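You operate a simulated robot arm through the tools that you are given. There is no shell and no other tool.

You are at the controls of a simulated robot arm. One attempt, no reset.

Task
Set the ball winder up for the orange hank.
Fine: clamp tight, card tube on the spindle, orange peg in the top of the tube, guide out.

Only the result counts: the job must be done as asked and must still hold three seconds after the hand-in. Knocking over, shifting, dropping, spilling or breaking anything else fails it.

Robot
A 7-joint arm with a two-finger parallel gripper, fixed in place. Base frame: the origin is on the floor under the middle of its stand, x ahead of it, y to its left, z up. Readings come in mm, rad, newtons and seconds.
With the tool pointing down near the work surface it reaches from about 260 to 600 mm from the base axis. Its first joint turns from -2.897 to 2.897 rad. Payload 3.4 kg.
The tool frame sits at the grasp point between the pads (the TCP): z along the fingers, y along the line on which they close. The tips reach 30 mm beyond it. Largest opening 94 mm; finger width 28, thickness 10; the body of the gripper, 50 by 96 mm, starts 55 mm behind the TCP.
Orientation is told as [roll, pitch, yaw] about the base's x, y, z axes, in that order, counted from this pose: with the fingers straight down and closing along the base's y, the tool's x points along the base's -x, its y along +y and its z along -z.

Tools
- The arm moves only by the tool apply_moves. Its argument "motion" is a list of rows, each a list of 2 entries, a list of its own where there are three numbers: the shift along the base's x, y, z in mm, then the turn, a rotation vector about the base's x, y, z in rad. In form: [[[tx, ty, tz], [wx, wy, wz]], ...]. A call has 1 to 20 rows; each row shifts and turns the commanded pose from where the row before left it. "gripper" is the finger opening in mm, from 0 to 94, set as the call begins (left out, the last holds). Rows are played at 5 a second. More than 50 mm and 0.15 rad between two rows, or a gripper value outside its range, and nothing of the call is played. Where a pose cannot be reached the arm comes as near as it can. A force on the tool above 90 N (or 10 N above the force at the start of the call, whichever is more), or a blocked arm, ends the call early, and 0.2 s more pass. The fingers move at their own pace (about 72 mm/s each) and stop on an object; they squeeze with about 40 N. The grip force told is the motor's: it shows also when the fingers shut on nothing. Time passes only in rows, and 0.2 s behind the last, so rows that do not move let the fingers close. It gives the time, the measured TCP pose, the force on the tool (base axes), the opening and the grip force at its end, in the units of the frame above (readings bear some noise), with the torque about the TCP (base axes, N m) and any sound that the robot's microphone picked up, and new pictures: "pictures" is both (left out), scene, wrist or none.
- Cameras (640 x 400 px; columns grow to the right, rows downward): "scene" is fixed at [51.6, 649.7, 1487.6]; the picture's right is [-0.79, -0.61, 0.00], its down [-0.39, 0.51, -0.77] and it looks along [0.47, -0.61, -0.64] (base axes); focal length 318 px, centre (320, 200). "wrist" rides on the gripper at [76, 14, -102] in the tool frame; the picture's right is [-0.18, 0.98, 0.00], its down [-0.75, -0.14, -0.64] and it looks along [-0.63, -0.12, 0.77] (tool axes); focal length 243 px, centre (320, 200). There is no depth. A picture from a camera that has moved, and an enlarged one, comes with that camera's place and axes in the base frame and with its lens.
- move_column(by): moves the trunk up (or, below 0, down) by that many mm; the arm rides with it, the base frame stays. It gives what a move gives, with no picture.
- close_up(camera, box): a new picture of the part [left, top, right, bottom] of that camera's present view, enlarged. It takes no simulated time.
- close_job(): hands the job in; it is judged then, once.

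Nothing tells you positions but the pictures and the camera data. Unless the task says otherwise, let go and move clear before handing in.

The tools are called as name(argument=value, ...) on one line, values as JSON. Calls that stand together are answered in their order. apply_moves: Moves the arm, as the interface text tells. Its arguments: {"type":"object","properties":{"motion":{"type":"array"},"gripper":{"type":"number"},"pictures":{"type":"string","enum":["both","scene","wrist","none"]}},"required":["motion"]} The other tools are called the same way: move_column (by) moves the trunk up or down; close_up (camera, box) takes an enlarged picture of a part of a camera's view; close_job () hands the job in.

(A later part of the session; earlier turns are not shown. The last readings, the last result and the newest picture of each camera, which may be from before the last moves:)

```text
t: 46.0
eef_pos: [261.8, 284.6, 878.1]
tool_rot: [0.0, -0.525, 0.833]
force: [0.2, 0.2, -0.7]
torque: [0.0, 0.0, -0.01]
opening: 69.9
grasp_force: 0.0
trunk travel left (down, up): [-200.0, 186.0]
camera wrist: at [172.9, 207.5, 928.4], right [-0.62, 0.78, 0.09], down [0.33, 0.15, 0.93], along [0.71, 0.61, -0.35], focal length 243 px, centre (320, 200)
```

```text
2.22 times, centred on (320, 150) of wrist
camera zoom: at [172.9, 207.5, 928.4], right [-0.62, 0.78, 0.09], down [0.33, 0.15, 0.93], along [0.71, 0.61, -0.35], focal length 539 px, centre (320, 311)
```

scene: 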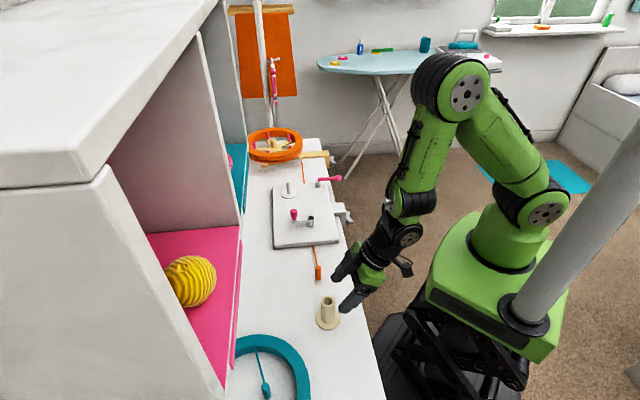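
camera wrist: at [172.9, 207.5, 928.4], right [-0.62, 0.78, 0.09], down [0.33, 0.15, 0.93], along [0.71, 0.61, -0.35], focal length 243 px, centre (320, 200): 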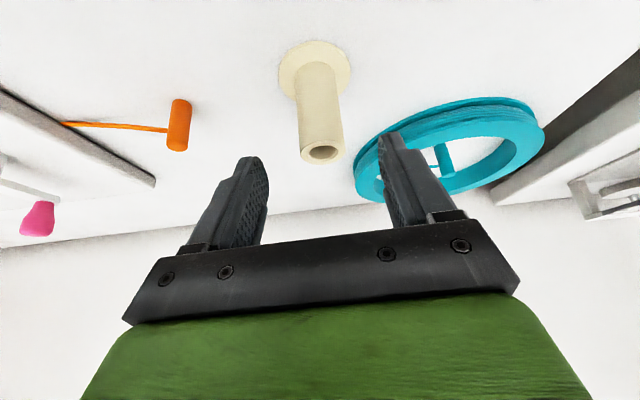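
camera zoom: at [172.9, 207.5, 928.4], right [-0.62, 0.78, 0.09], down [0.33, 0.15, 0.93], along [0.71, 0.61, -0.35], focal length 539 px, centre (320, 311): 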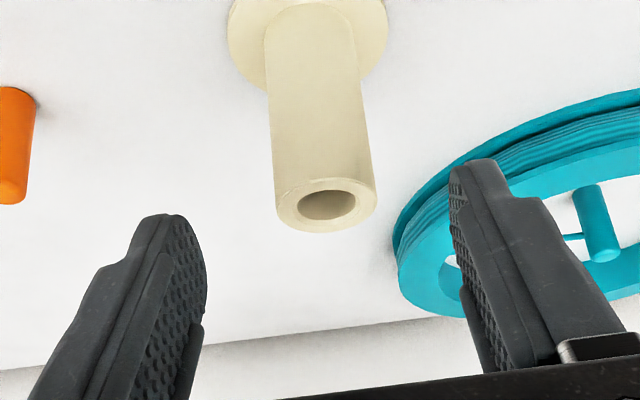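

The tube stands undisturbed and the gripper is tilted. I'll approach along the tool axis so the pads straddle the tube's upper part.

apply_moves(motion=[[[8.2, 9.2, -21.4], [0, 0, 0]], [[8.2, 9.2, -21.4], [0, 0, 0]], [[8.2, 9.2, -21.4], [0, 0, 0]]], gripper=70, pictures="wrist")

close_up(camera="scene", box=[280, 260, 380, 345])

```text
t: 46.8
eef_pos: [287.1, 314.4, 813.7]
tool_rot: [-0.003, -0.524, 0.832]
force: [-0.2, 0.0, -0.5]
torque: [0.0, 0.0, -0.03]
opening: 69.6
grasp_force: 0.1
trunk travel left (down, up): [-200.0, 186.0]
camera wrist: at [198.4, 237.4, 864.8], right [-0.62, 0.78, 0.09], down [0.33, 0.15, 0.93], along [0.71, 0.61, -0.35], focal length 243 px, centre (320, 200)
```

wrist: 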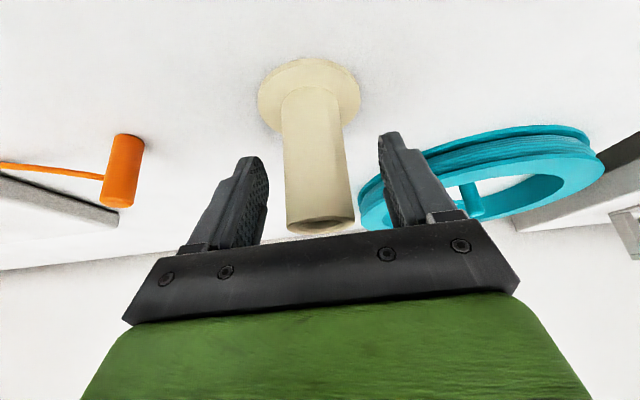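

```text
4.71 times, centred on (330, 302) of scene
camera zoom: at [51.6, 649.7, 1487.6], right [-0.79, -0.61, 0.0], down [-0.39, 0.51, -0.77], along [0.47, -0.61, -0.64], focal length 1497 px, centre (273, -282)
```

zoom: 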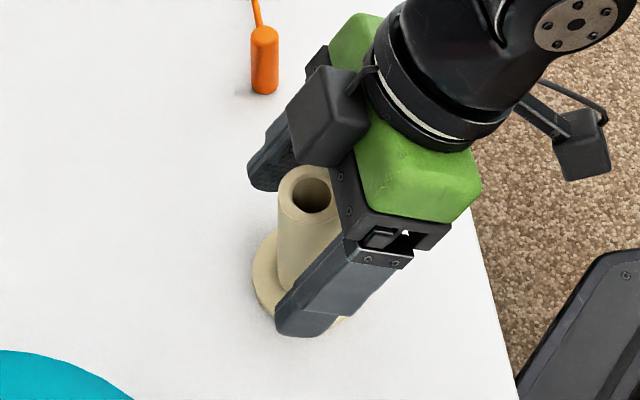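

The pads straddle the tube correctly. Closing and lifting a little.

apply_moves(motion=[[[0, 0, 0], [0, 0, 0]], [[0, 0, 0], [0, 0, 0]], [[0, 0, 0], [0, 0, 0]], [[0, 0, 0], [0, 0, 0]]], gripper=20, pictures="none")

apply_moves(motion=[[[0, 0, 20], [0, 0, 0]], [[0, 0, 40], [0, 0, 0]], [[0, 0, 0], [0, 0, 0]]], gripper=20, pictures="both")

close_up(camera="scene", box=[280, 220, 400, 330])

```text
t: 47.8
eef_pos: [287.1, 314.1, 815.2]
tool_rot: [-0.001, -0.523, 0.832]
force: [1.1, 0.8, 1.8]
torque: [0.03, -0.03, -0.04]
opening: 37.7
grasp_force: 39.7
trunk travel left (down, up): [-200.0, 186.0]
```

```text
t: 48.6
eef_pos: [285.6, 313.6, 874.6]
tool_rot: [-0.001, -0.521, 0.831]
force: [-0.3, 0.2, -0.4]
torque: [-0.02, -0.01, -0.02]
opening: 37.6
grasp_force: 40.3
trunk travel left (down, up): [-200.0, 186.0]
camera wrist: at [196.9, 236.3, 925.5], right [-0.62, 0.78, 0.09], down [0.33, 0.15, 0.93], along [0.71, 0.61, -0.35], focal length 243 px, centre (320, 200)
```

scene: 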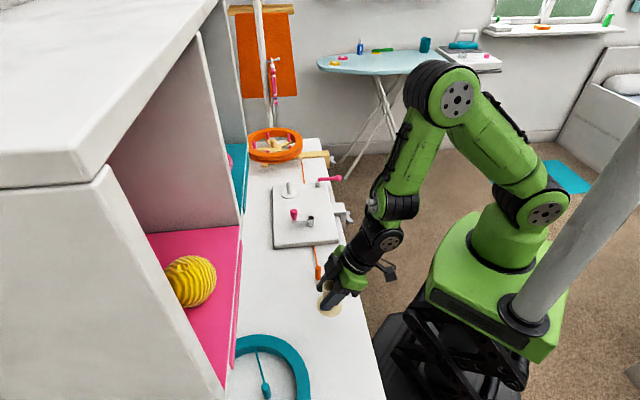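
wrist: 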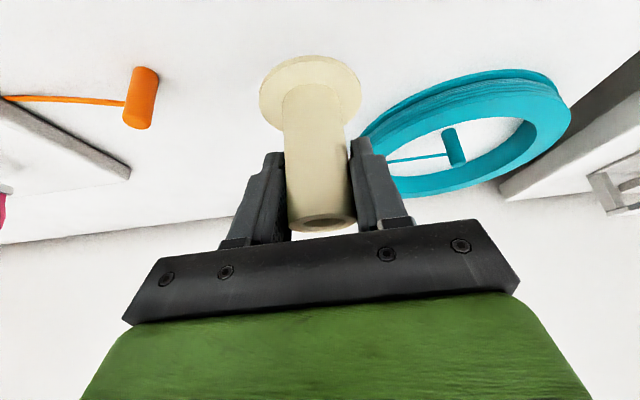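

```text
3.64 times, centred on (340, 275) of scene
camera zoom: at [51.6, 649.7, 1487.6], right [-0.79, -0.61, 0.0], down [-0.39, 0.51, -0.77], along [0.47, -0.61, -0.64], focal length 1156 px, centre (247, -73)
```

zoom: 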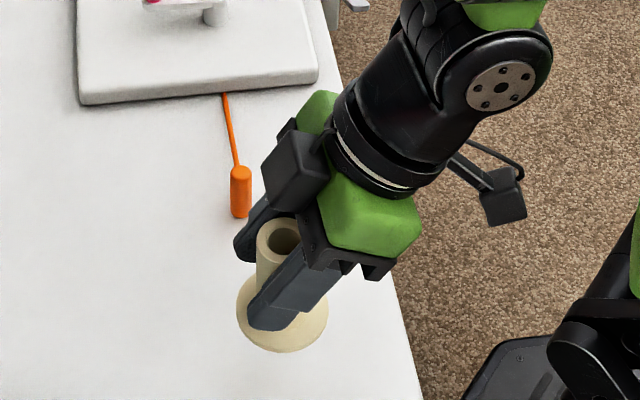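

The tube came up straight. I'll lift higher and carry it to hover above the spindle, turning the wrist to follow the heading.

apply_moves(motion=[[[0, 0, 35], [0, 0, 0]], [[0, 0, 35], [0, 0, 0]], [[31.8, -24.1, 0], [0, 0, -0.0663]], [[31.8, -24.1, 0], [0, 0, -0.0663]], [[31.8, -24.1, 0], [0, 0, -0.0663]], [[31.8, -24.1, 0], [0, 0, -0.0663]], [[31.8, -24.1, 0], [0, 0, -0.0663]], [[31.8, -24.1, 0], [0, 0, -0.0663]], [[31.8, -24.1, 0], [0, 0, -0.0663]], [[31.8, -24.1, 0], [0, 0, -0.0663]], [[31.8, -24.1, 0], [0, 0, -0.0663]], [[31.8, -24.1, 0], [0, 0, -0.0663]], [[0, 0, 0], [0, 0, 0]]], gripper=20, pictures="both")

close_up(camera="scene", box=[250, 130, 350, 215])

```text
t: 51.4
eef_pos: [604.7, 74.3, 944.8]
tool_rot: [0.0, -0.526, 0.168]
force: [0.1, 0.3, 0.0]
torque: [0.01, 0.03, -0.01]
opening: 37.6
grasp_force: 39.7
trunk travel left (down, up): [-200.0, 186.0]
camera wrist: at [487.4, 67.8, 994.3], right [-0.01, 1.0, 0.09], down [0.35, -0.08, 0.93], along [0.94, 0.04, -0.35], focal length 243 px, centre (320, 200)
```

scene: 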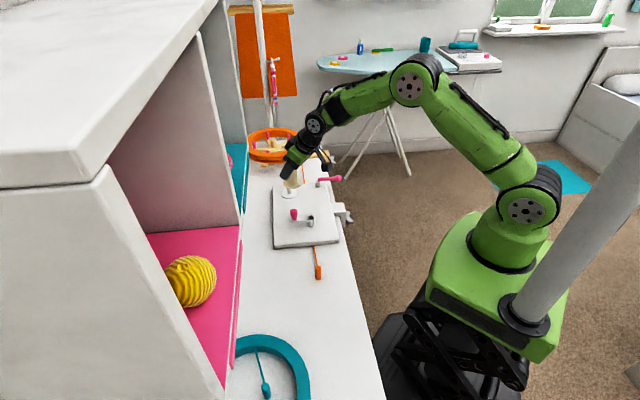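
wrist: 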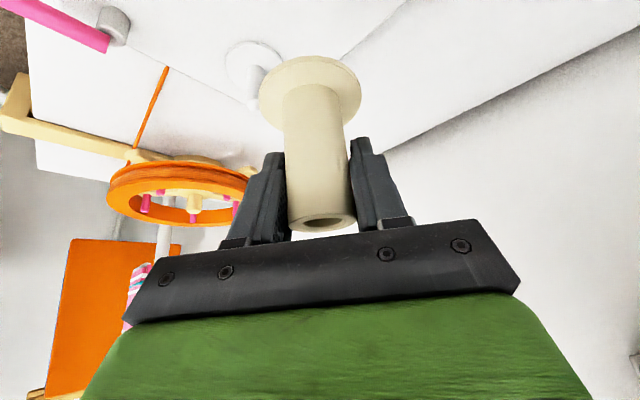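

```text
4.71 times, centred on (300, 172) of scene
camera zoom: at [51.6, 649.7, 1487.6], right [-0.79, -0.61, 0.0], down [-0.39, 0.51, -0.77], along [0.47, -0.61, -0.64], focal length 1497 px, centre (414, 329)
```

zoom: 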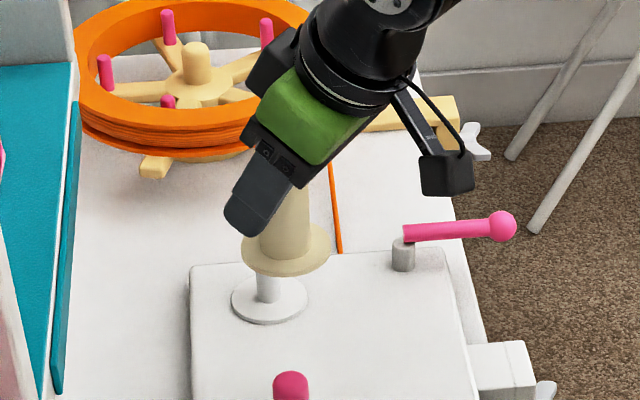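

The spindle disc shows just beside the tube's flange. I'll enlarge to measure its position from here.

close_up(camera="wrist", box=[200, 20, 380, 130])

close_up(camera="scene", box=[280, 150, 330, 205])

```text
3.56 times, centred on (290, 75) of wrist
camera zoom: at [487.4, 67.8, 994.3], right [-0.01, 1.0, 0.09], down [0.35, -0.08, 0.93], along [0.94, 0.04, -0.35], focal length 863 px, centre (427, 644)
```

zoom: 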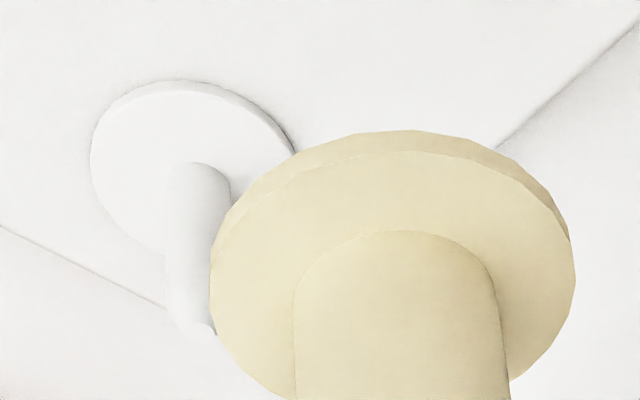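

```text
7.27 times, centred on (305, 178) of scene
camera zoom: at [51.6, 649.7, 1487.6], right [-0.79, -0.61, 0.0], down [-0.39, 0.51, -0.77], along [0.47, -0.61, -0.64], focal length 2313 px, centre (429, 364)
```

zoom: 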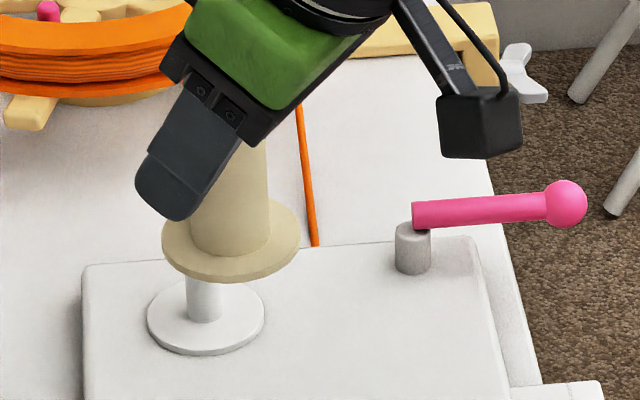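

The spindle axis comes out at (667.7, 25.1), matching my earlier figure, and the tube axis agrees with the tool point to about 1 mm. I'll move to hover directly over the spindle.

apply_moves(motion=[[[31.5, -24.6, 0], [0, 0, -0.066]], [[31.5, -24.6, 0], [0, 0, -0.066]], [[0, 0, 0], [0, 0, 0]], [[0, 0, 0], [0, 0, 0]]], gripper=20, pictures="both")

close_up(camera="scene", box=[265, 145, 325, 205])

close_up(camera="wrist", box=[240, 20, 400, 130])

```text
t: 52.4
eef_pos: [668.0, 24.8, 943.1]
tool_rot: [-0.001, -0.525, 0.036]
force: [0.3, 0.6, -0.5]
torque: [0.03, 0.02, 0.0]
opening: 37.6
grasp_force: 40.1
trunk travel left (down, up): [-200.0, 186.0]
camera wrist: at [551.4, 34.5, 994.1], right [0.12, 0.99, 0.09], down [0.34, -0.13, 0.93], along [0.93, -0.09, -0.35], focal length 243 px, centre (320, 200)
```

scene: 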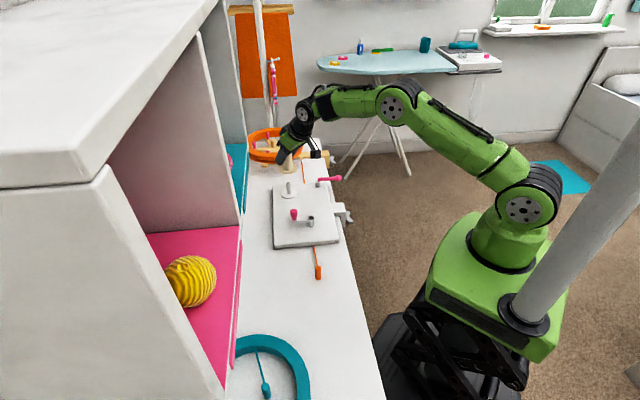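
wrist: 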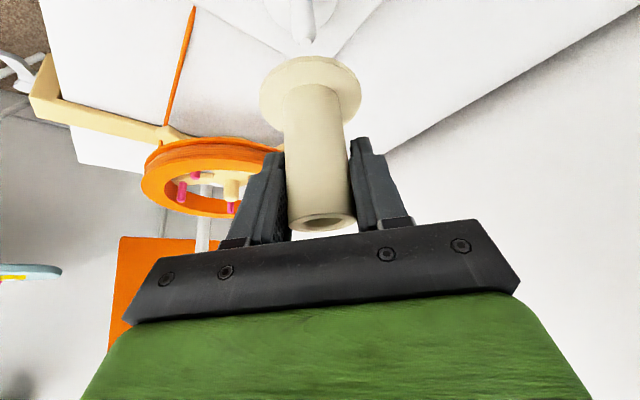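

```text
6.67 times, centred on (295, 175) of scene
camera zoom: at [51.6, 649.7, 1487.6], right [-0.79, -0.61, 0.0], down [-0.39, 0.51, -0.77], along [0.47, -0.61, -0.64], focal length 2120 px, centre (487, 367)
```

zoom: 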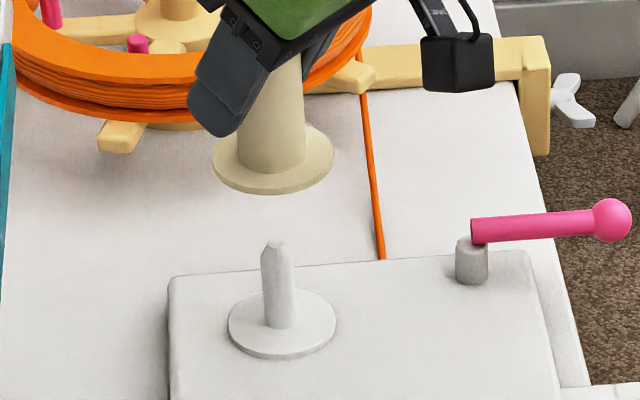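

```text
3.64 times, centred on (320, 75) of wrist
camera zoom: at [551.4, 34.5, 994.1], right [0.12, 0.99, 0.09], down [0.34, -0.13, 0.93], along [0.93, -0.09, -0.35], focal length 882 px, centre (320, 654)
```

zoom: 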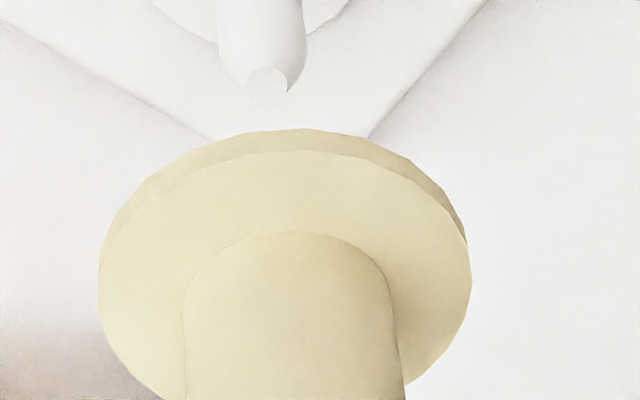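

Both cameras agree the tube is over the spindle to within about 1–2 mm. I'll lower it to just above the rod tip and recheck the alignment.

apply_moves(motion=[[[0.8, 0.4, -20], [0, 0, 0]], [[0, 0, -17], [0, 0, 0]], [[0, 0, 0], [0, 0, 0]], [[0, 0, 0], [0, 0, 0]]], gripper=20, pictures="wrist")

close_up(camera="scene", box=[270, 155, 320, 205])

close_up(camera="wrist", box=[240, 20, 400, 130])

```text
t: 53.4
eef_pos: [667.6, 23.7, 906.3]
tool_rot: [0.0, -0.522, 0.037]
force: [0.1, -0.6, -0.1]
torque: [0.03, 0.0, -0.03]
opening: 37.5
grasp_force: 39.9
trunk travel left (down, up): [-200.0, 186.0]
camera wrist: at [551.1, 33.6, 956.6], right [0.12, 0.99, 0.09], down [0.34, -0.13, 0.93], along [0.93, -0.08, -0.35], focal length 243 px, centre (320, 200)
```

wrist: 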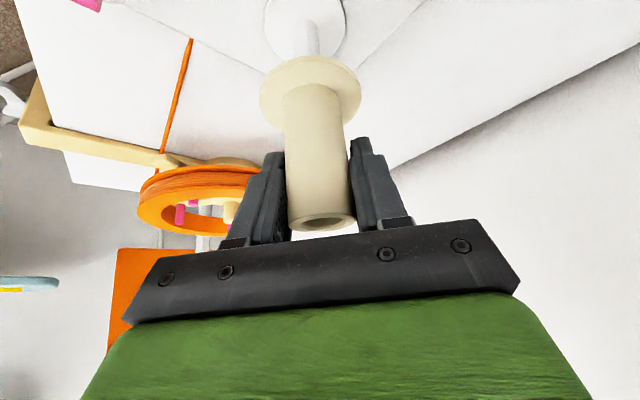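

```text
8.00 times, centred on (295, 180) of scene
camera zoom: at [51.6, 649.7, 1487.6], right [-0.79, -0.61, 0.0], down [-0.39, 0.51, -0.77], along [0.47, -0.61, -0.64], focal length 2544 px, centre (520, 360)
```

zoom: 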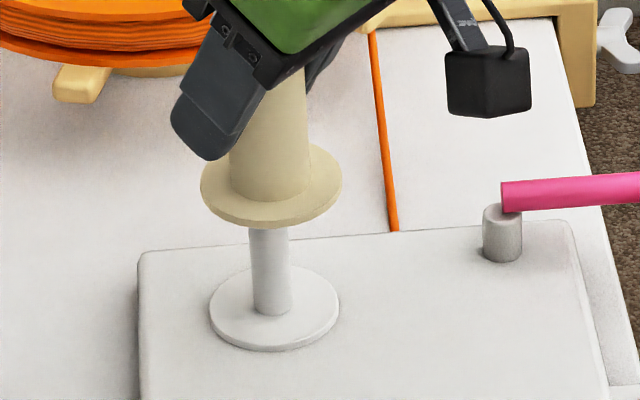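

```text
3.64 times, centred on (320, 75) of wrist
camera zoom: at [551.1, 33.6, 956.6], right [0.12, 0.99, 0.09], down [0.34, -0.13, 0.93], along [0.93, -0.08, -0.35], focal length 882 px, centre (320, 654)
```

zoom: 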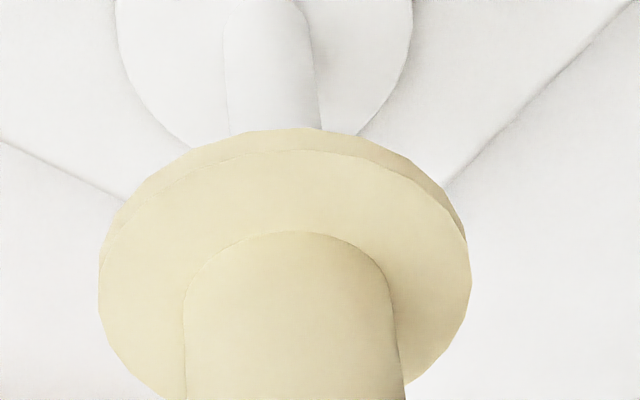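

The remaining misalignment is about 2 mm, mainly outward. I'll correct that and lower slowly over the tapered rod tip, watching the forces.

apply_moves(motion=[[[2.2, 0.8, 0], [0, 0, 0]], [[0, 0, 0], [0, 0, 0]], [[0, 0, -6], [0, 0, 0]], [[0, 0, -6], [0, 0, 0]], [[0, 0, 0], [0, 0, 0]]], gripper=20, pictures="wrist")

close_up(camera="scene", box=[270, 155, 320, 205])

close_up(camera="wrist", box=[240, 10, 400, 130])

```text
t: 54.6
eef_pos: [670.0, 23.8, 893.6]
tool_rot: [0.0, -0.524, 0.038]
force: [-0.6, 0.5, -0.6]
torque: [0.02, -0.03, 0.0]
opening: 37.4
grasp_force: 40.5
trunk travel left (down, up): [-200.0, 186.0]
camera wrist: at [553.6, 34.0, 944.8], right [0.12, 0.99, 0.09], down [0.34, -0.13, 0.93], along [0.93, -0.08, -0.35], focal length 243 px, centre (320, 200)
```

wrist: 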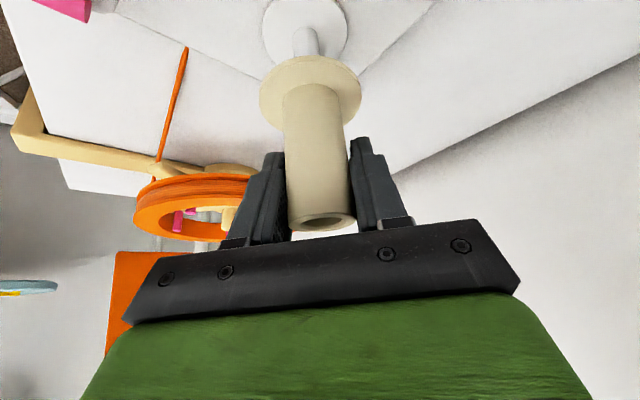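

```text
8.00 times, centred on (295, 180) of scene
camera zoom: at [51.6, 649.7, 1487.6], right [-0.79, -0.61, 0.0], down [-0.39, 0.51, -0.77], along [0.47, -0.61, -0.64], focal length 2544 px, centre (520, 360)
```

zoom: 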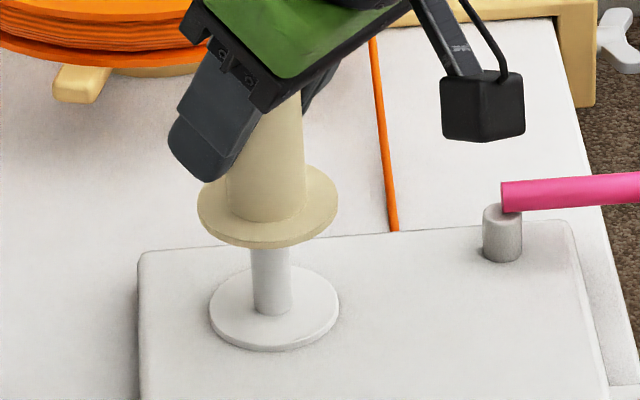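

```text
3.33 times, centred on (320, 70) of wrist
camera zoom: at [553.6, 34.0, 944.8], right [0.12, 0.99, 0.09], down [0.34, -0.13, 0.93], along [0.93, -0.08, -0.35], focal length 809 px, centre (320, 633)
```

zoom: 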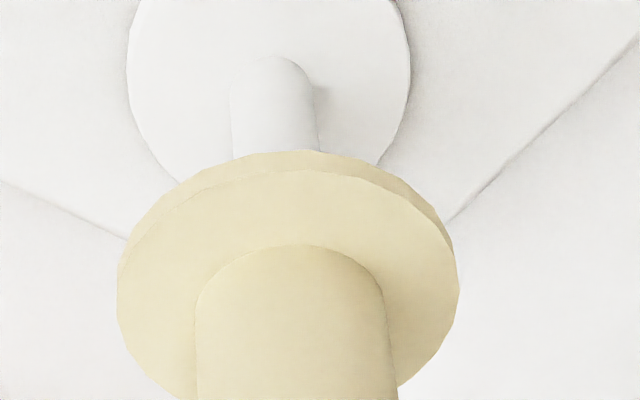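

Now aligned to within a millimetre in the scene view. Continuing the descent slowly.

apply_moves(motion=[[[0.4, 0.4, -4], [0, 0, 0]], [[0, 0, -4], [0, 0, 0]], [[0, 0, -4], [0, 0, 0]], [[0, 0, -4], [0, 0, 0]], [[0, 0, 0], [0, 0, 0]]], gripper=20, pictures="none")

close_up(camera="scene", box=[270, 155, 320, 205])

close_up(camera="wrist", box=[240, 10, 400, 130])

```text
t: 55.8
eef_pos: [670.5, 24.1, 877.5]
tool_rot: [-0.001, -0.524, 0.036]
force: [0.2, -0.2, -0.5]
torque: [0.01, -0.02, 0.01]
opening: 37.0
grasp_force: 39.3
trunk travel left (down, up): [-200.0, 186.0]
```

```text
8.00 times, centred on (295, 180) of scene
camera zoom: at [51.6, 649.7, 1487.6], right [-0.79, -0.61, 0.0], down [-0.39, 0.51, -0.77], along [0.47, -0.61, -0.64], focal length 2544 px, centre (520, 360)
```

zoom: 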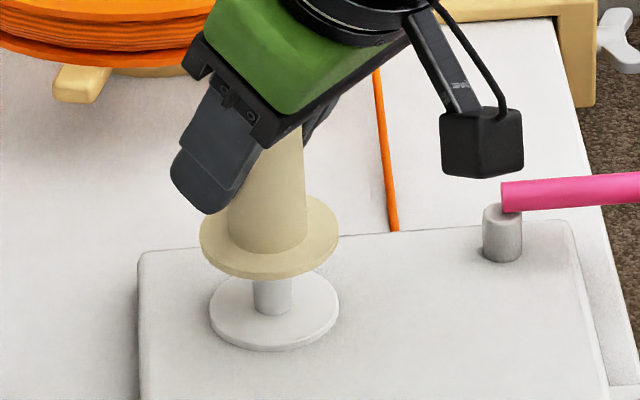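

```text
3.33 times, centred on (320, 70) of wrist
camera zoom: at [554.0, 34.4, 928.5], right [0.12, 0.99, 0.09], down [0.34, -0.13, 0.93], along [0.93, -0.08, -0.35], focal length 809 px, centre (320, 633)
```

zoom: 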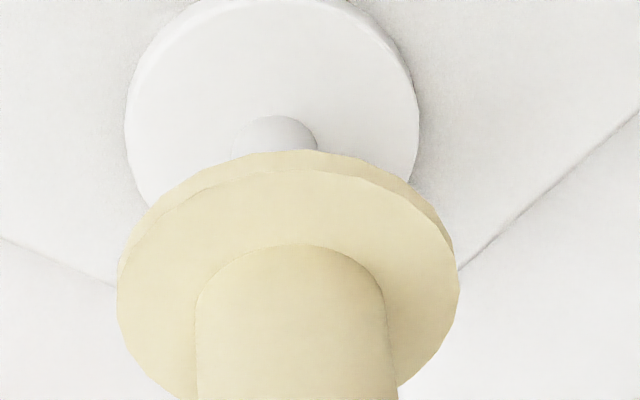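

No contact force, and the rod has entered the tube. Continuing down to the disc.

apply_moves(motion=[[[0, 0, -5], [0, 0, 0]], [[0, 0, -5], [0, 0, 0]], [[0, 0, -5], [0, 0, 0]], [[0, 0, -5], [0, 0, 0]], [[0, 0, -5], [0, 0, 0]], [[0, 0, 0], [0, 0, 0]]], gripper=20, pictures="none")

close_up(camera="scene", box=[270, 155, 320, 205])

```text
t: 57.2
eef_pos: [671.4, 24.0, 853.2]
tool_rot: [-0.001, -0.524, 0.036]
force: [0.1, 0.7, 0.4]
torque: [0.0, -0.02, 0.0]
opening: 37.4
grasp_force: 40.4
trunk travel left (down, up): [-200.0, 186.0]
```

```text
8.00 times, centred on (295, 180) of scene
camera zoom: at [51.6, 649.7, 1487.6], right [-0.79, -0.61, 0.0], down [-0.39, 0.51, -0.77], along [0.47, -0.61, -0.64], focal length 2544 px, centre (520, 360)
```

zoom: 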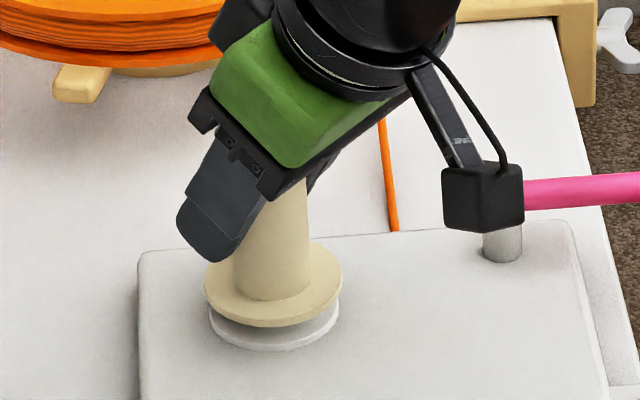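

apply_moves(motion=[[[0, 0, -3], [0, 0, 0]], [[0, 0, -3], [0, 0, 0]], [[0, 0, -2], [0, 0, 0]], [[0, 0, 0], [0, 0, 0]]], gripper=20, pictures="none")

close_up(camera="scene", box=[270, 155, 320, 205])

```text
t: 58.2
eef_pos: [670.5, 24.5, 844.2]
tool_rot: [0.0, -0.523, 0.037]
force: [0.6, -0.3, 0.1]
torque: [0.01, 0.02, 0.01]
opening: 37.4
grasp_force: 39.6
trunk travel left (down, up): [-200.0, 186.0]
```

```text
8.00 times, centred on (295, 180) of scene
camera zoom: at [51.6, 649.7, 1487.6], right [-0.79, -0.61, 0.0], down [-0.39, 0.51, -0.77], along [0.47, -0.61, -0.64], focal length 2544 px, centre (520, 360)
```

zoom: 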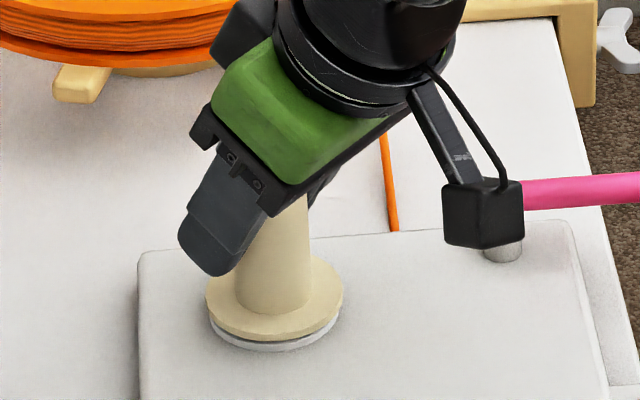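

apply_moves(motion=[[[0, 0, -1.5], [0, 0, 0]], [[0, 0, -1.5], [0, 0, 0]], [[0, 0, -1], [0, 0, 0]], [[0, 0, 0], [0, 0, 0]]], gripper=20, pictures="none")

```text
t: 59.2
eef_pos: [671.4, 24.2, 842.0]
tool_rot: [-0.001, -0.528, 0.037]
force: [0.1, -0.9, 9.5]
torque: [-0.03, 0.06, 0.03]
opening: 37.5
grasp_force: 39.5
trunk travel left (down, up): [-200.0, 186.0]
```

Contact at 9.5 N. Let me check that the flange is seated before letting go.

close_up(camera="scene", box=[278, 170, 312, 202])

close_up(camera="wrist", box=[240, 20, 400, 240])

```text
12.50 times, centred on (295, 186) of scene
camera zoom: at [51.6, 649.7, 1487.6], right [-0.79, -0.61, 0.0], down [-0.39, 0.51, -0.77], along [0.47, -0.61, -0.64], focal length 3976 px, centre (632, 375)
```

zoom: 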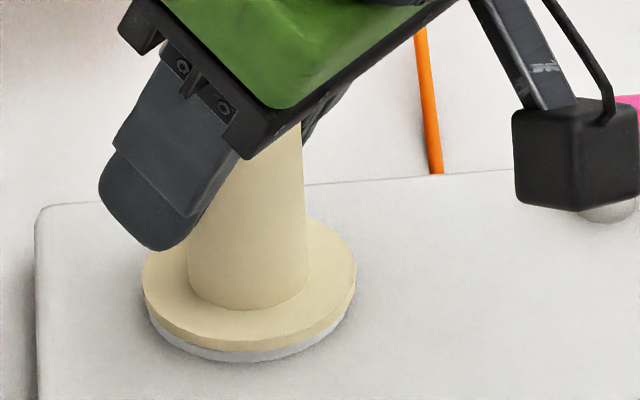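

```text
1.82 times, centred on (320, 130) of wrist
camera zoom: at [553.3, 34.2, 892.9], right [0.12, 0.99, 0.09], down [0.33, -0.13, 0.93], along [0.94, -0.08, -0.34], focal length 441 px, centre (320, 327)
```

zoom: 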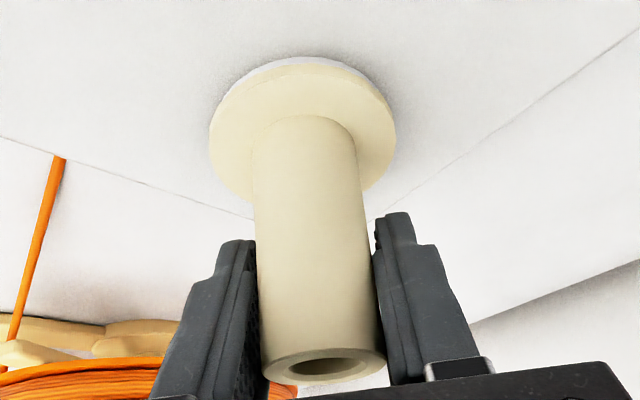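

The flange sits flat on the spindle disc. I'll open the fingers and withdraw back along the tool axis.

apply_moves(motion=[[[0, 0, 0], [0, 0, 0]], [[0, 0, 0], [0, 0, 0]], [[0, 0, 0], [0, 0, 0]], [[-10, -0.4, 17.3], [0, 0, 0]], [[-15, -0.5, 26], [0, 0, 0]], [[-15, -0.5, 26], [0, 0, 0]], [[-15, -0.5, 26], [0, 0, 0]], [[0, 0, 0], [0, 0, 0]]], gripper=70, pictures="both")

close_up(camera="scene", box=[265, 150, 335, 205])

close_up(camera="wrist", box=[240, 40, 400, 200])

```text
t: 61.0
eef_pos: [617.5, 22.7, 937.1]
tool_rot: [-0.001, -0.523, 0.037]
force: [0.4, 0.0, -0.9]
torque: [0.03, 0.03, 0.02]
opening: 70.0
grasp_force: 0.0
trunk travel left (down, up): [-200.0, 186.0]
camera wrist: at [500.8, 32.2, 987.6], right [0.12, 0.99, 0.09], down [0.34, -0.13, 0.93], along [0.93, -0.08, -0.35], focal length 243 px, centre (320, 200)
```

scene: 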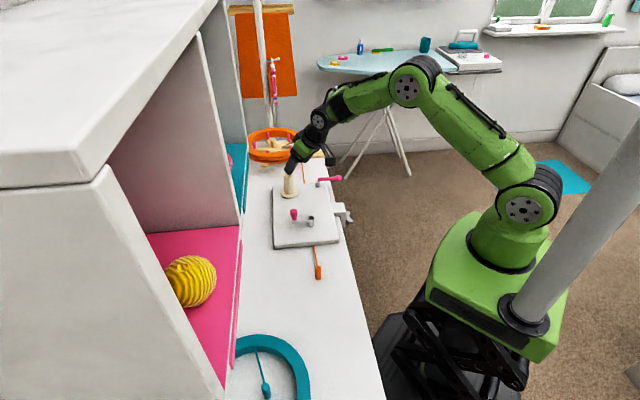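
wrist: 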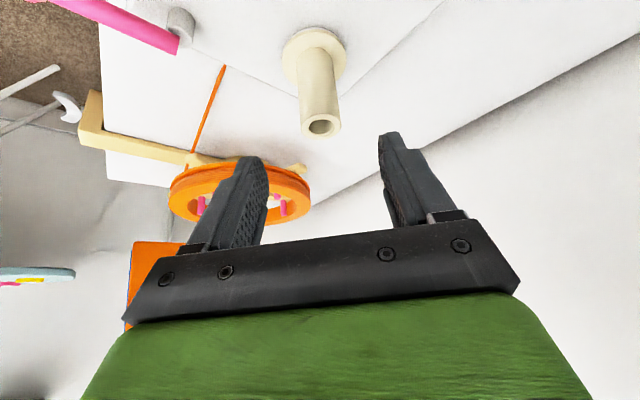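

```text
7.27 times, centred on (300, 178) of scene
camera zoom: at [51.6, 649.7, 1487.6], right [-0.79, -0.61, 0.0], down [-0.39, 0.51, -0.77], along [0.47, -0.61, -0.64], focal length 2313 px, centre (466, 364)
```

zoom: 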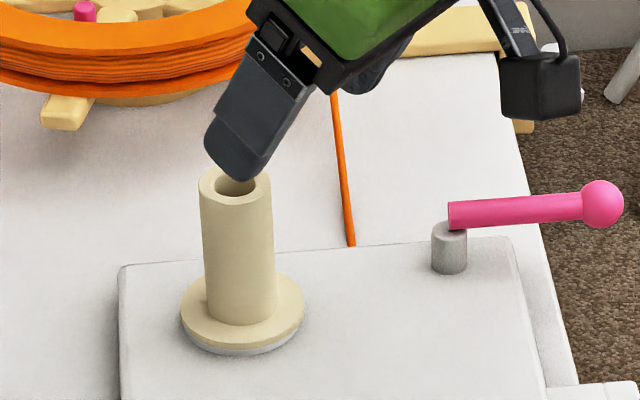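

```text
2.50 times, centred on (320, 120) of wrist
camera zoom: at [500.8, 32.2, 987.6], right [0.12, 0.99, 0.09], down [0.34, -0.13, 0.93], along [0.93, -0.08, -0.35], focal length 606 px, centre (320, 400)
```

zoom: 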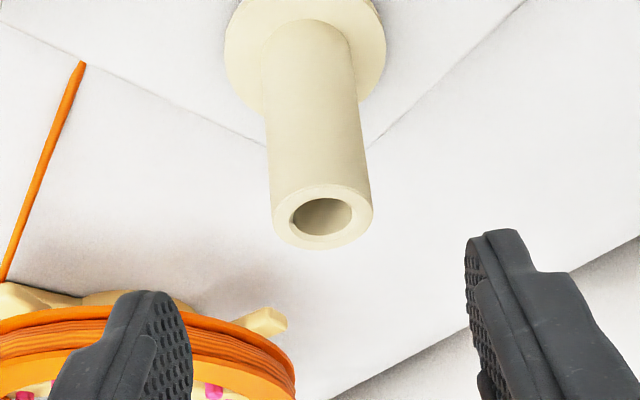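

The tube stands upright on the spindle, with its top centre at about (668, 24, 860). Now for the orange peg: I'll go back with the same 30° tilt and take a fresh look at it.

apply_moves(motion=[[[-35.9, 22.2, 0], [0, 0, 0.0638]], [[-35.9, 22.2, 0], [0, 0, 0.0638]], [[-35.9, 22.2, 0], [0, 0, 0.0638]], [[-35.9, 22.2, 0], [0, 0, 0.0638]], [[-35.9, 22.2, 0], [0, 0, 0.0638]], [[-35.9, 22.2, 0], [0, 0, 0.0638]], [[-35.9, 22.2, 0], [0, 0, 0.0638]], [[-35.9, 22.2, -20], [0, 0, 0.0638]], [[0, 0, -25], [0, 0, 0]], [[0, 0, 0], [0, 0, 0]]], gripper=60, pictures="both")

close_up(camera="wrist", box=[220, 40, 420, 200])

close_up(camera="scene", box=[290, 235, 370, 300])

```text
t: 63.2
eef_pos: [326.4, 200.6, 891.6]
tool_rot: [-0.002, -0.523, 0.547]
force: [-0.7, -0.5, -0.2]
torque: [0.0, -0.01, 0.02]
opening: 60.0
grasp_force: 0.0
trunk travel left (down, up): [-200.0, 186.0]
camera wrist: at [219.6, 151.8, 941.8], right [-0.38, 0.92, 0.09], down [0.36, 0.05, 0.93], along [0.86, 0.38, -0.35], focal length 243 px, centre (320, 200)
```

scene: 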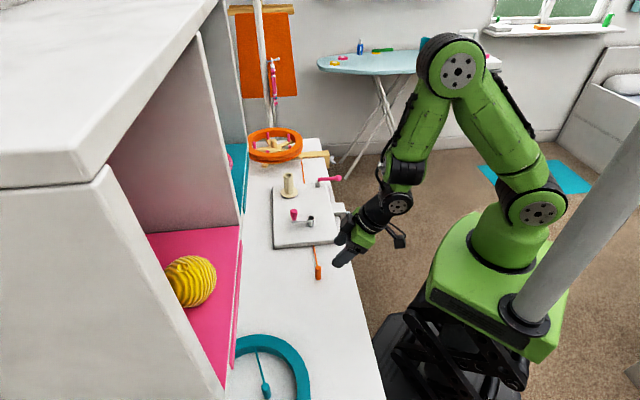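
wrist: 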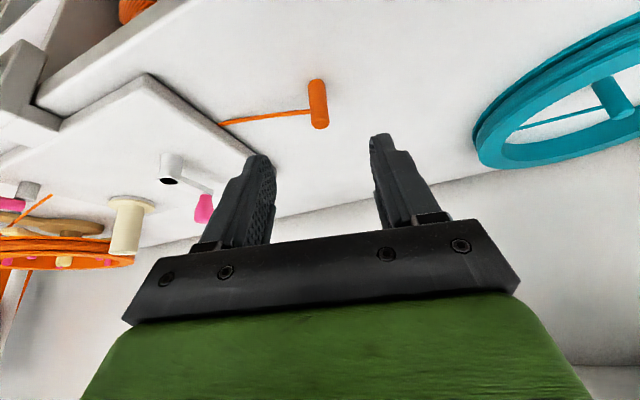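

```text
2.50 times, centred on (320, 120) of wrist
camera zoom: at [219.6, 151.8, 941.8], right [-0.38, 0.92, 0.09], down [0.36, 0.05, 0.93], along [0.86, 0.38, -0.35], focal length 606 px, centre (320, 400)
```

zoom: 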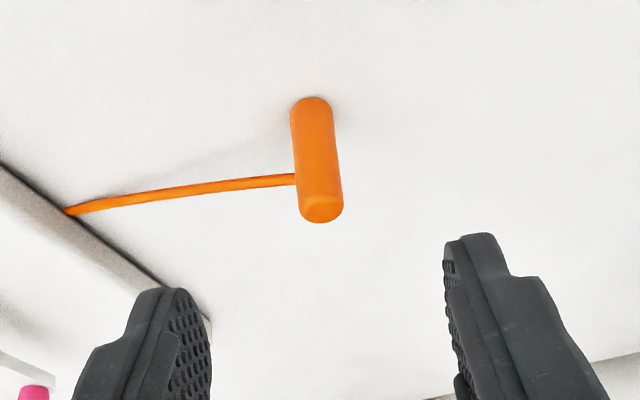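

```text
6.15 times, centred on (330, 268) of scene
camera zoom: at [51.6, 649.7, 1487.6], right [-0.79, -0.61, 0.0], down [-0.39, 0.51, -0.77], along [0.47, -0.61, -0.64], focal length 1957 px, centre (258, -215)
```

zoom: 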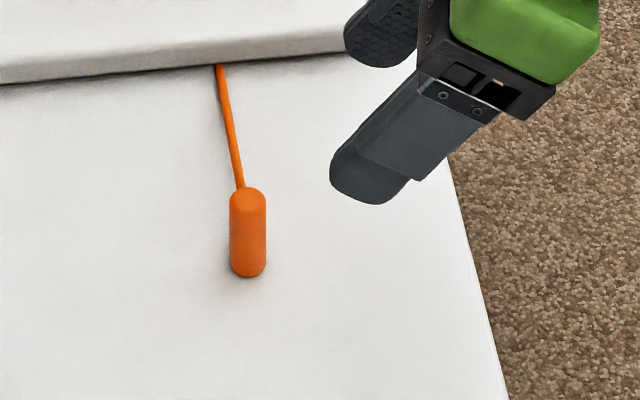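

The peg stands at about (379,231) with its top at about 802. Its yarn leaves sideways toward the board, right where one finger would come down, so I'll swing the gripper heading round to have the fingers close either side of the yarn line instead.

apply_moves(motion=[[[2.4, 6.6, -2], [0, 0, -0.143]], [[2.4, 6.6, -2], [0, 0, -0.143]], [[2.4, 6.6, -2], [0, 0, -0.143]], [[2.4, 6.6, -2], [0, 0, -0.143]], [[2.4, 6.6, -2], [0, 0, -0.143]], [[2.4, 6.6, -2], [0, 0, -0.143]], [[2.4, 6.6, -2], [0, 0, -0.143]], [[2.4, 6.6, -2], [0, 0, -0.143]], [[2.4, 6.6, -2], [0, 0, -0.143]], [[2.4, 6.6, -2], [0, 0, -0.143]], [[0, 0, 0], [0, 0, 0]]], gripper=50, pictures="both")

close_up(camera="wrist", box=[220, 40, 420, 200])

close_up(camera="scene", box=[280, 225, 370, 300])

```text
t: 65.6
eef_pos: [353.2, 266.6, 871.7]
tool_rot: [0.0, -0.525, -0.885]
force: [0.7, 0.5, -0.3]
torque: [-0.01, 0.02, 0.02]
opening: 49.8
grasp_force: 0.1
trunk travel left (down, up): [-200.0, 186.0]
camera wrist: at [291.1, 366.0, 922.1], right [0.86, 0.5, 0.09], down [0.1, -0.35, 0.93], along [0.5, -0.79, -0.35], focal length 243 px, centre (320, 200)
```

scene: 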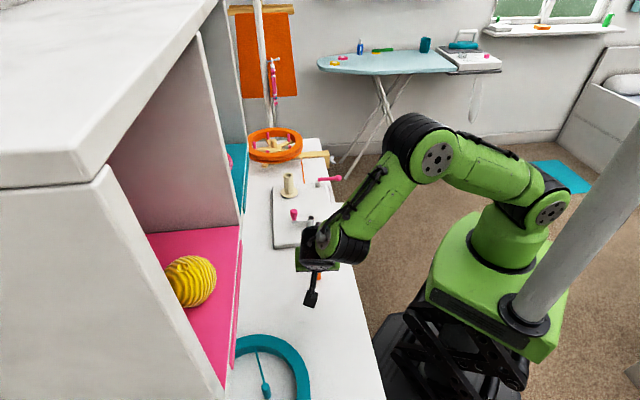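
wrist: 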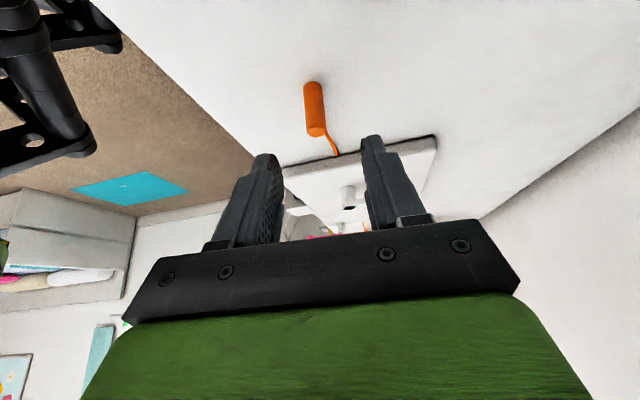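

```text
2.50 times, centred on (320, 120) of wrist
camera zoom: at [291.1, 366.0, 922.1], right [0.86, 0.5, 0.09], down [0.1, -0.35, 0.93], along [0.5, -0.79, -0.35], focal length 606 px, centre (320, 400)
```

zoom: 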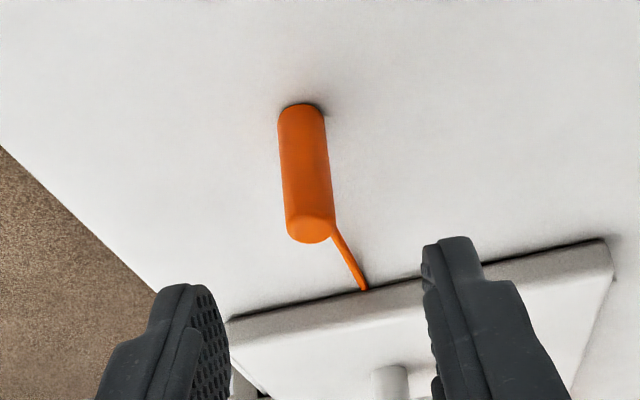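

```text
5.33 times, centred on (325, 262) of scene
camera zoom: at [51.6, 649.7, 1487.6], right [-0.79, -0.61, 0.0], down [-0.39, 0.51, -0.77], along [0.47, -0.61, -0.64], focal length 1696 px, centre (293, -133)
```

zoom: 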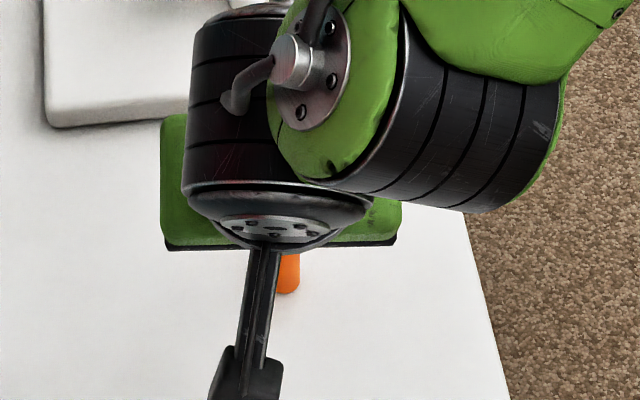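

The yarn now leaves straight ahead between the fingers. I'll approach along the tool axis to straddle the peg near its upper part.

apply_moves(motion=[[[5.3, -7.5, -16.2], [0, 0, 0]], [[5.3, -7.5, -16.2], [0, 0, 0]], [[5.3, -7.5, -16.2], [0, 0, 0]], [[0, 0, 0], [0, 0, 0]]], gripper=50, pictures="wrist")

close_up(camera="wrist", box=[220, 60, 420, 220])

```text
t: 66.6
eef_pos: [370.6, 244.6, 823.4]
tool_rot: [-0.001, -0.524, -0.882]
force: [0.5, -0.1, 0.4]
torque: [0.0, -0.01, -0.01]
opening: 50.1
grasp_force: 0.0
trunk travel left (down, up): [-200.0, 186.0]
camera wrist: at [306.6, 343.7, 874.4], right [0.86, 0.5, 0.09], down [0.1, -0.35, 0.93], along [0.5, -0.79, -0.35], focal length 243 px, centre (320, 200)
```

wrist: 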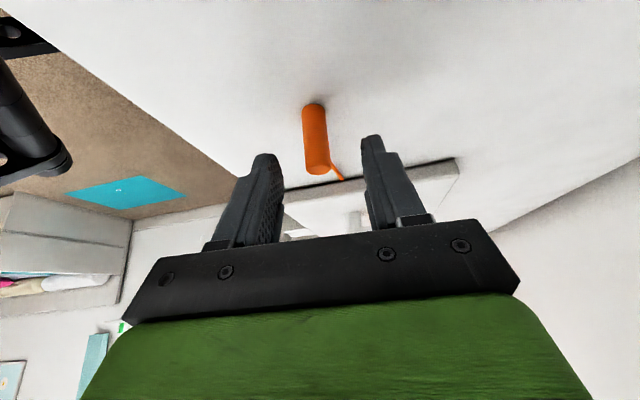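

```text
2.50 times, centred on (320, 140) of wrist
camera zoom: at [306.6, 343.7, 874.4], right [0.86, 0.5, 0.09], down [0.1, -0.35, 0.93], along [0.5, -0.79, -0.35], focal length 606 px, centre (320, 350)
```

zoom: 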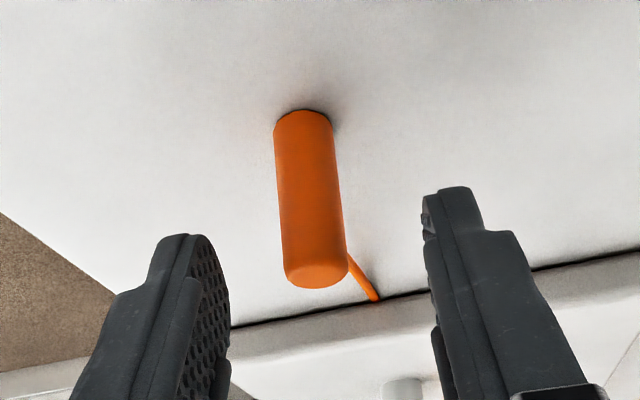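

apply_moves(motion=[[[2, -4, -8.3], [0, 0, 0]], [[1.9, -3.9, -8.3], [0, 0, 0]], [[0, 0, 0], [0, 0, 0]]], gripper=50, pictures="wrist")

close_up(camera="wrist", box=[220, 60, 420, 220])

close_up(camera="scene", box=[280, 225, 370, 300])

```text
t: 67.4
eef_pos: [373.6, 235.2, 806.8]
tool_rot: [-0.001, -0.524, -0.882]
force: [-0.3, 0.2, 0.6]
torque: [0.02, -0.01, -0.01]
opening: 50.4
grasp_force: 0.1
trunk travel left (down, up): [-200.0, 186.0]
camera wrist: at [310.4, 334.4, 857.2], right [0.86, 0.5, 0.09], down [0.1, -0.35, 0.93], along [0.5, -0.79, -0.35], focal length 243 px, centre (320, 200)
```

wrist: 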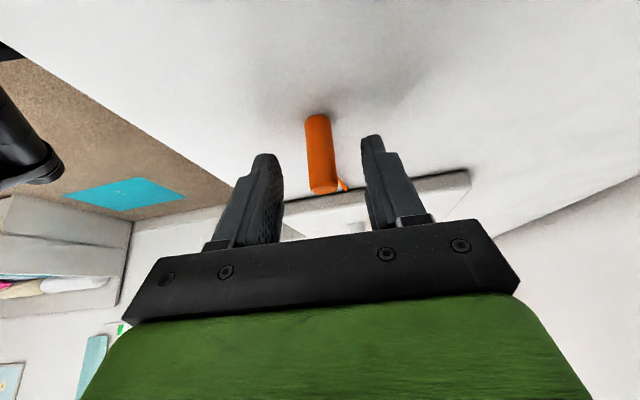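

```text
2.50 times, centred on (320, 140) of wrist
camera zoom: at [310.4, 334.4, 857.2], right [0.86, 0.5, 0.09], down [0.1, -0.35, 0.93], along [0.5, -0.79, -0.35], focal length 606 px, centre (320, 350)
```

zoom: 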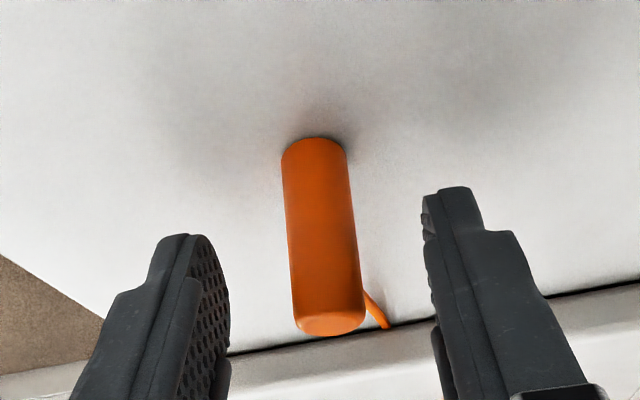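

```text
5.33 times, centred on (325, 262) of scene
camera zoom: at [51.6, 649.7, 1487.6], right [-0.79, -0.61, 0.0], down [-0.39, 0.51, -0.77], along [0.47, -0.61, -0.64], focal length 1696 px, centre (293, -133)
```

zoom: 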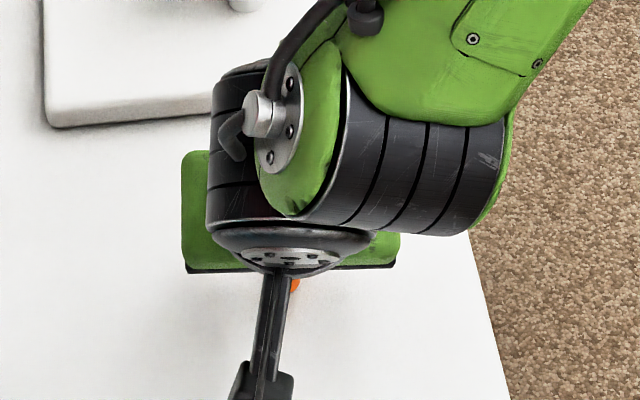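

The peg is centred between the pads. Closing on it.

apply_moves(motion=[[[0, 0, 0], [0, 0, 0]], [[0, 0, 0], [0, 0, 0]], [[0, 0, 0], [0, 0, 0]], [[0, 0, 0], [0, 0, 0]]], gripper=5, pictures="wrist")

close_up(camera="wrist", box=[220, 60, 420, 220])

```text
t: 68.4
eef_pos: [372.8, 234.4, 806.6]
tool_rot: [0.001, -0.524, -0.879]
force: [0.5, -0.8, -0.5]
torque: [-0.03, -0.02, -0.04]
opening: 14.3
grasp_force: 39.9
trunk travel left (down, up): [-200.0, 186.0]
camera wrist: at [310.4, 334.5, 857.4], right [0.86, 0.5, 0.09], down [0.1, -0.35, 0.93], along [0.5, -0.79, -0.35], focal length 243 px, centre (320, 200)
```

wrist: 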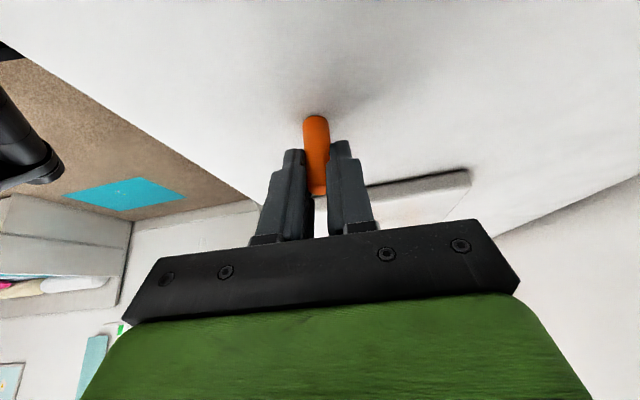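

```text
2.50 times, centred on (320, 140) of wrist
camera zoom: at [310.4, 334.5, 857.4], right [0.86, 0.5, 0.09], down [0.1, -0.35, 0.93], along [0.5, -0.79, -0.35], focal length 606 px, centre (320, 350)
```

zoom: 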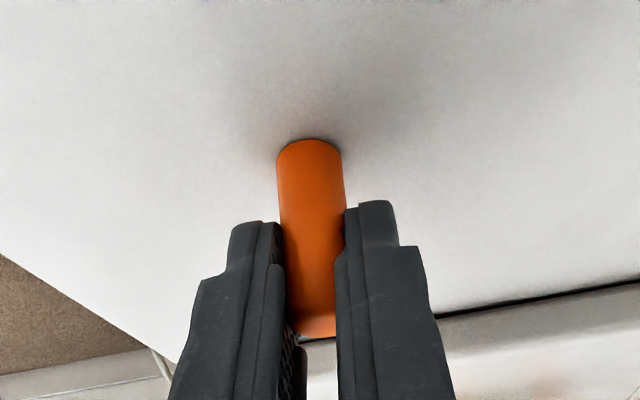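

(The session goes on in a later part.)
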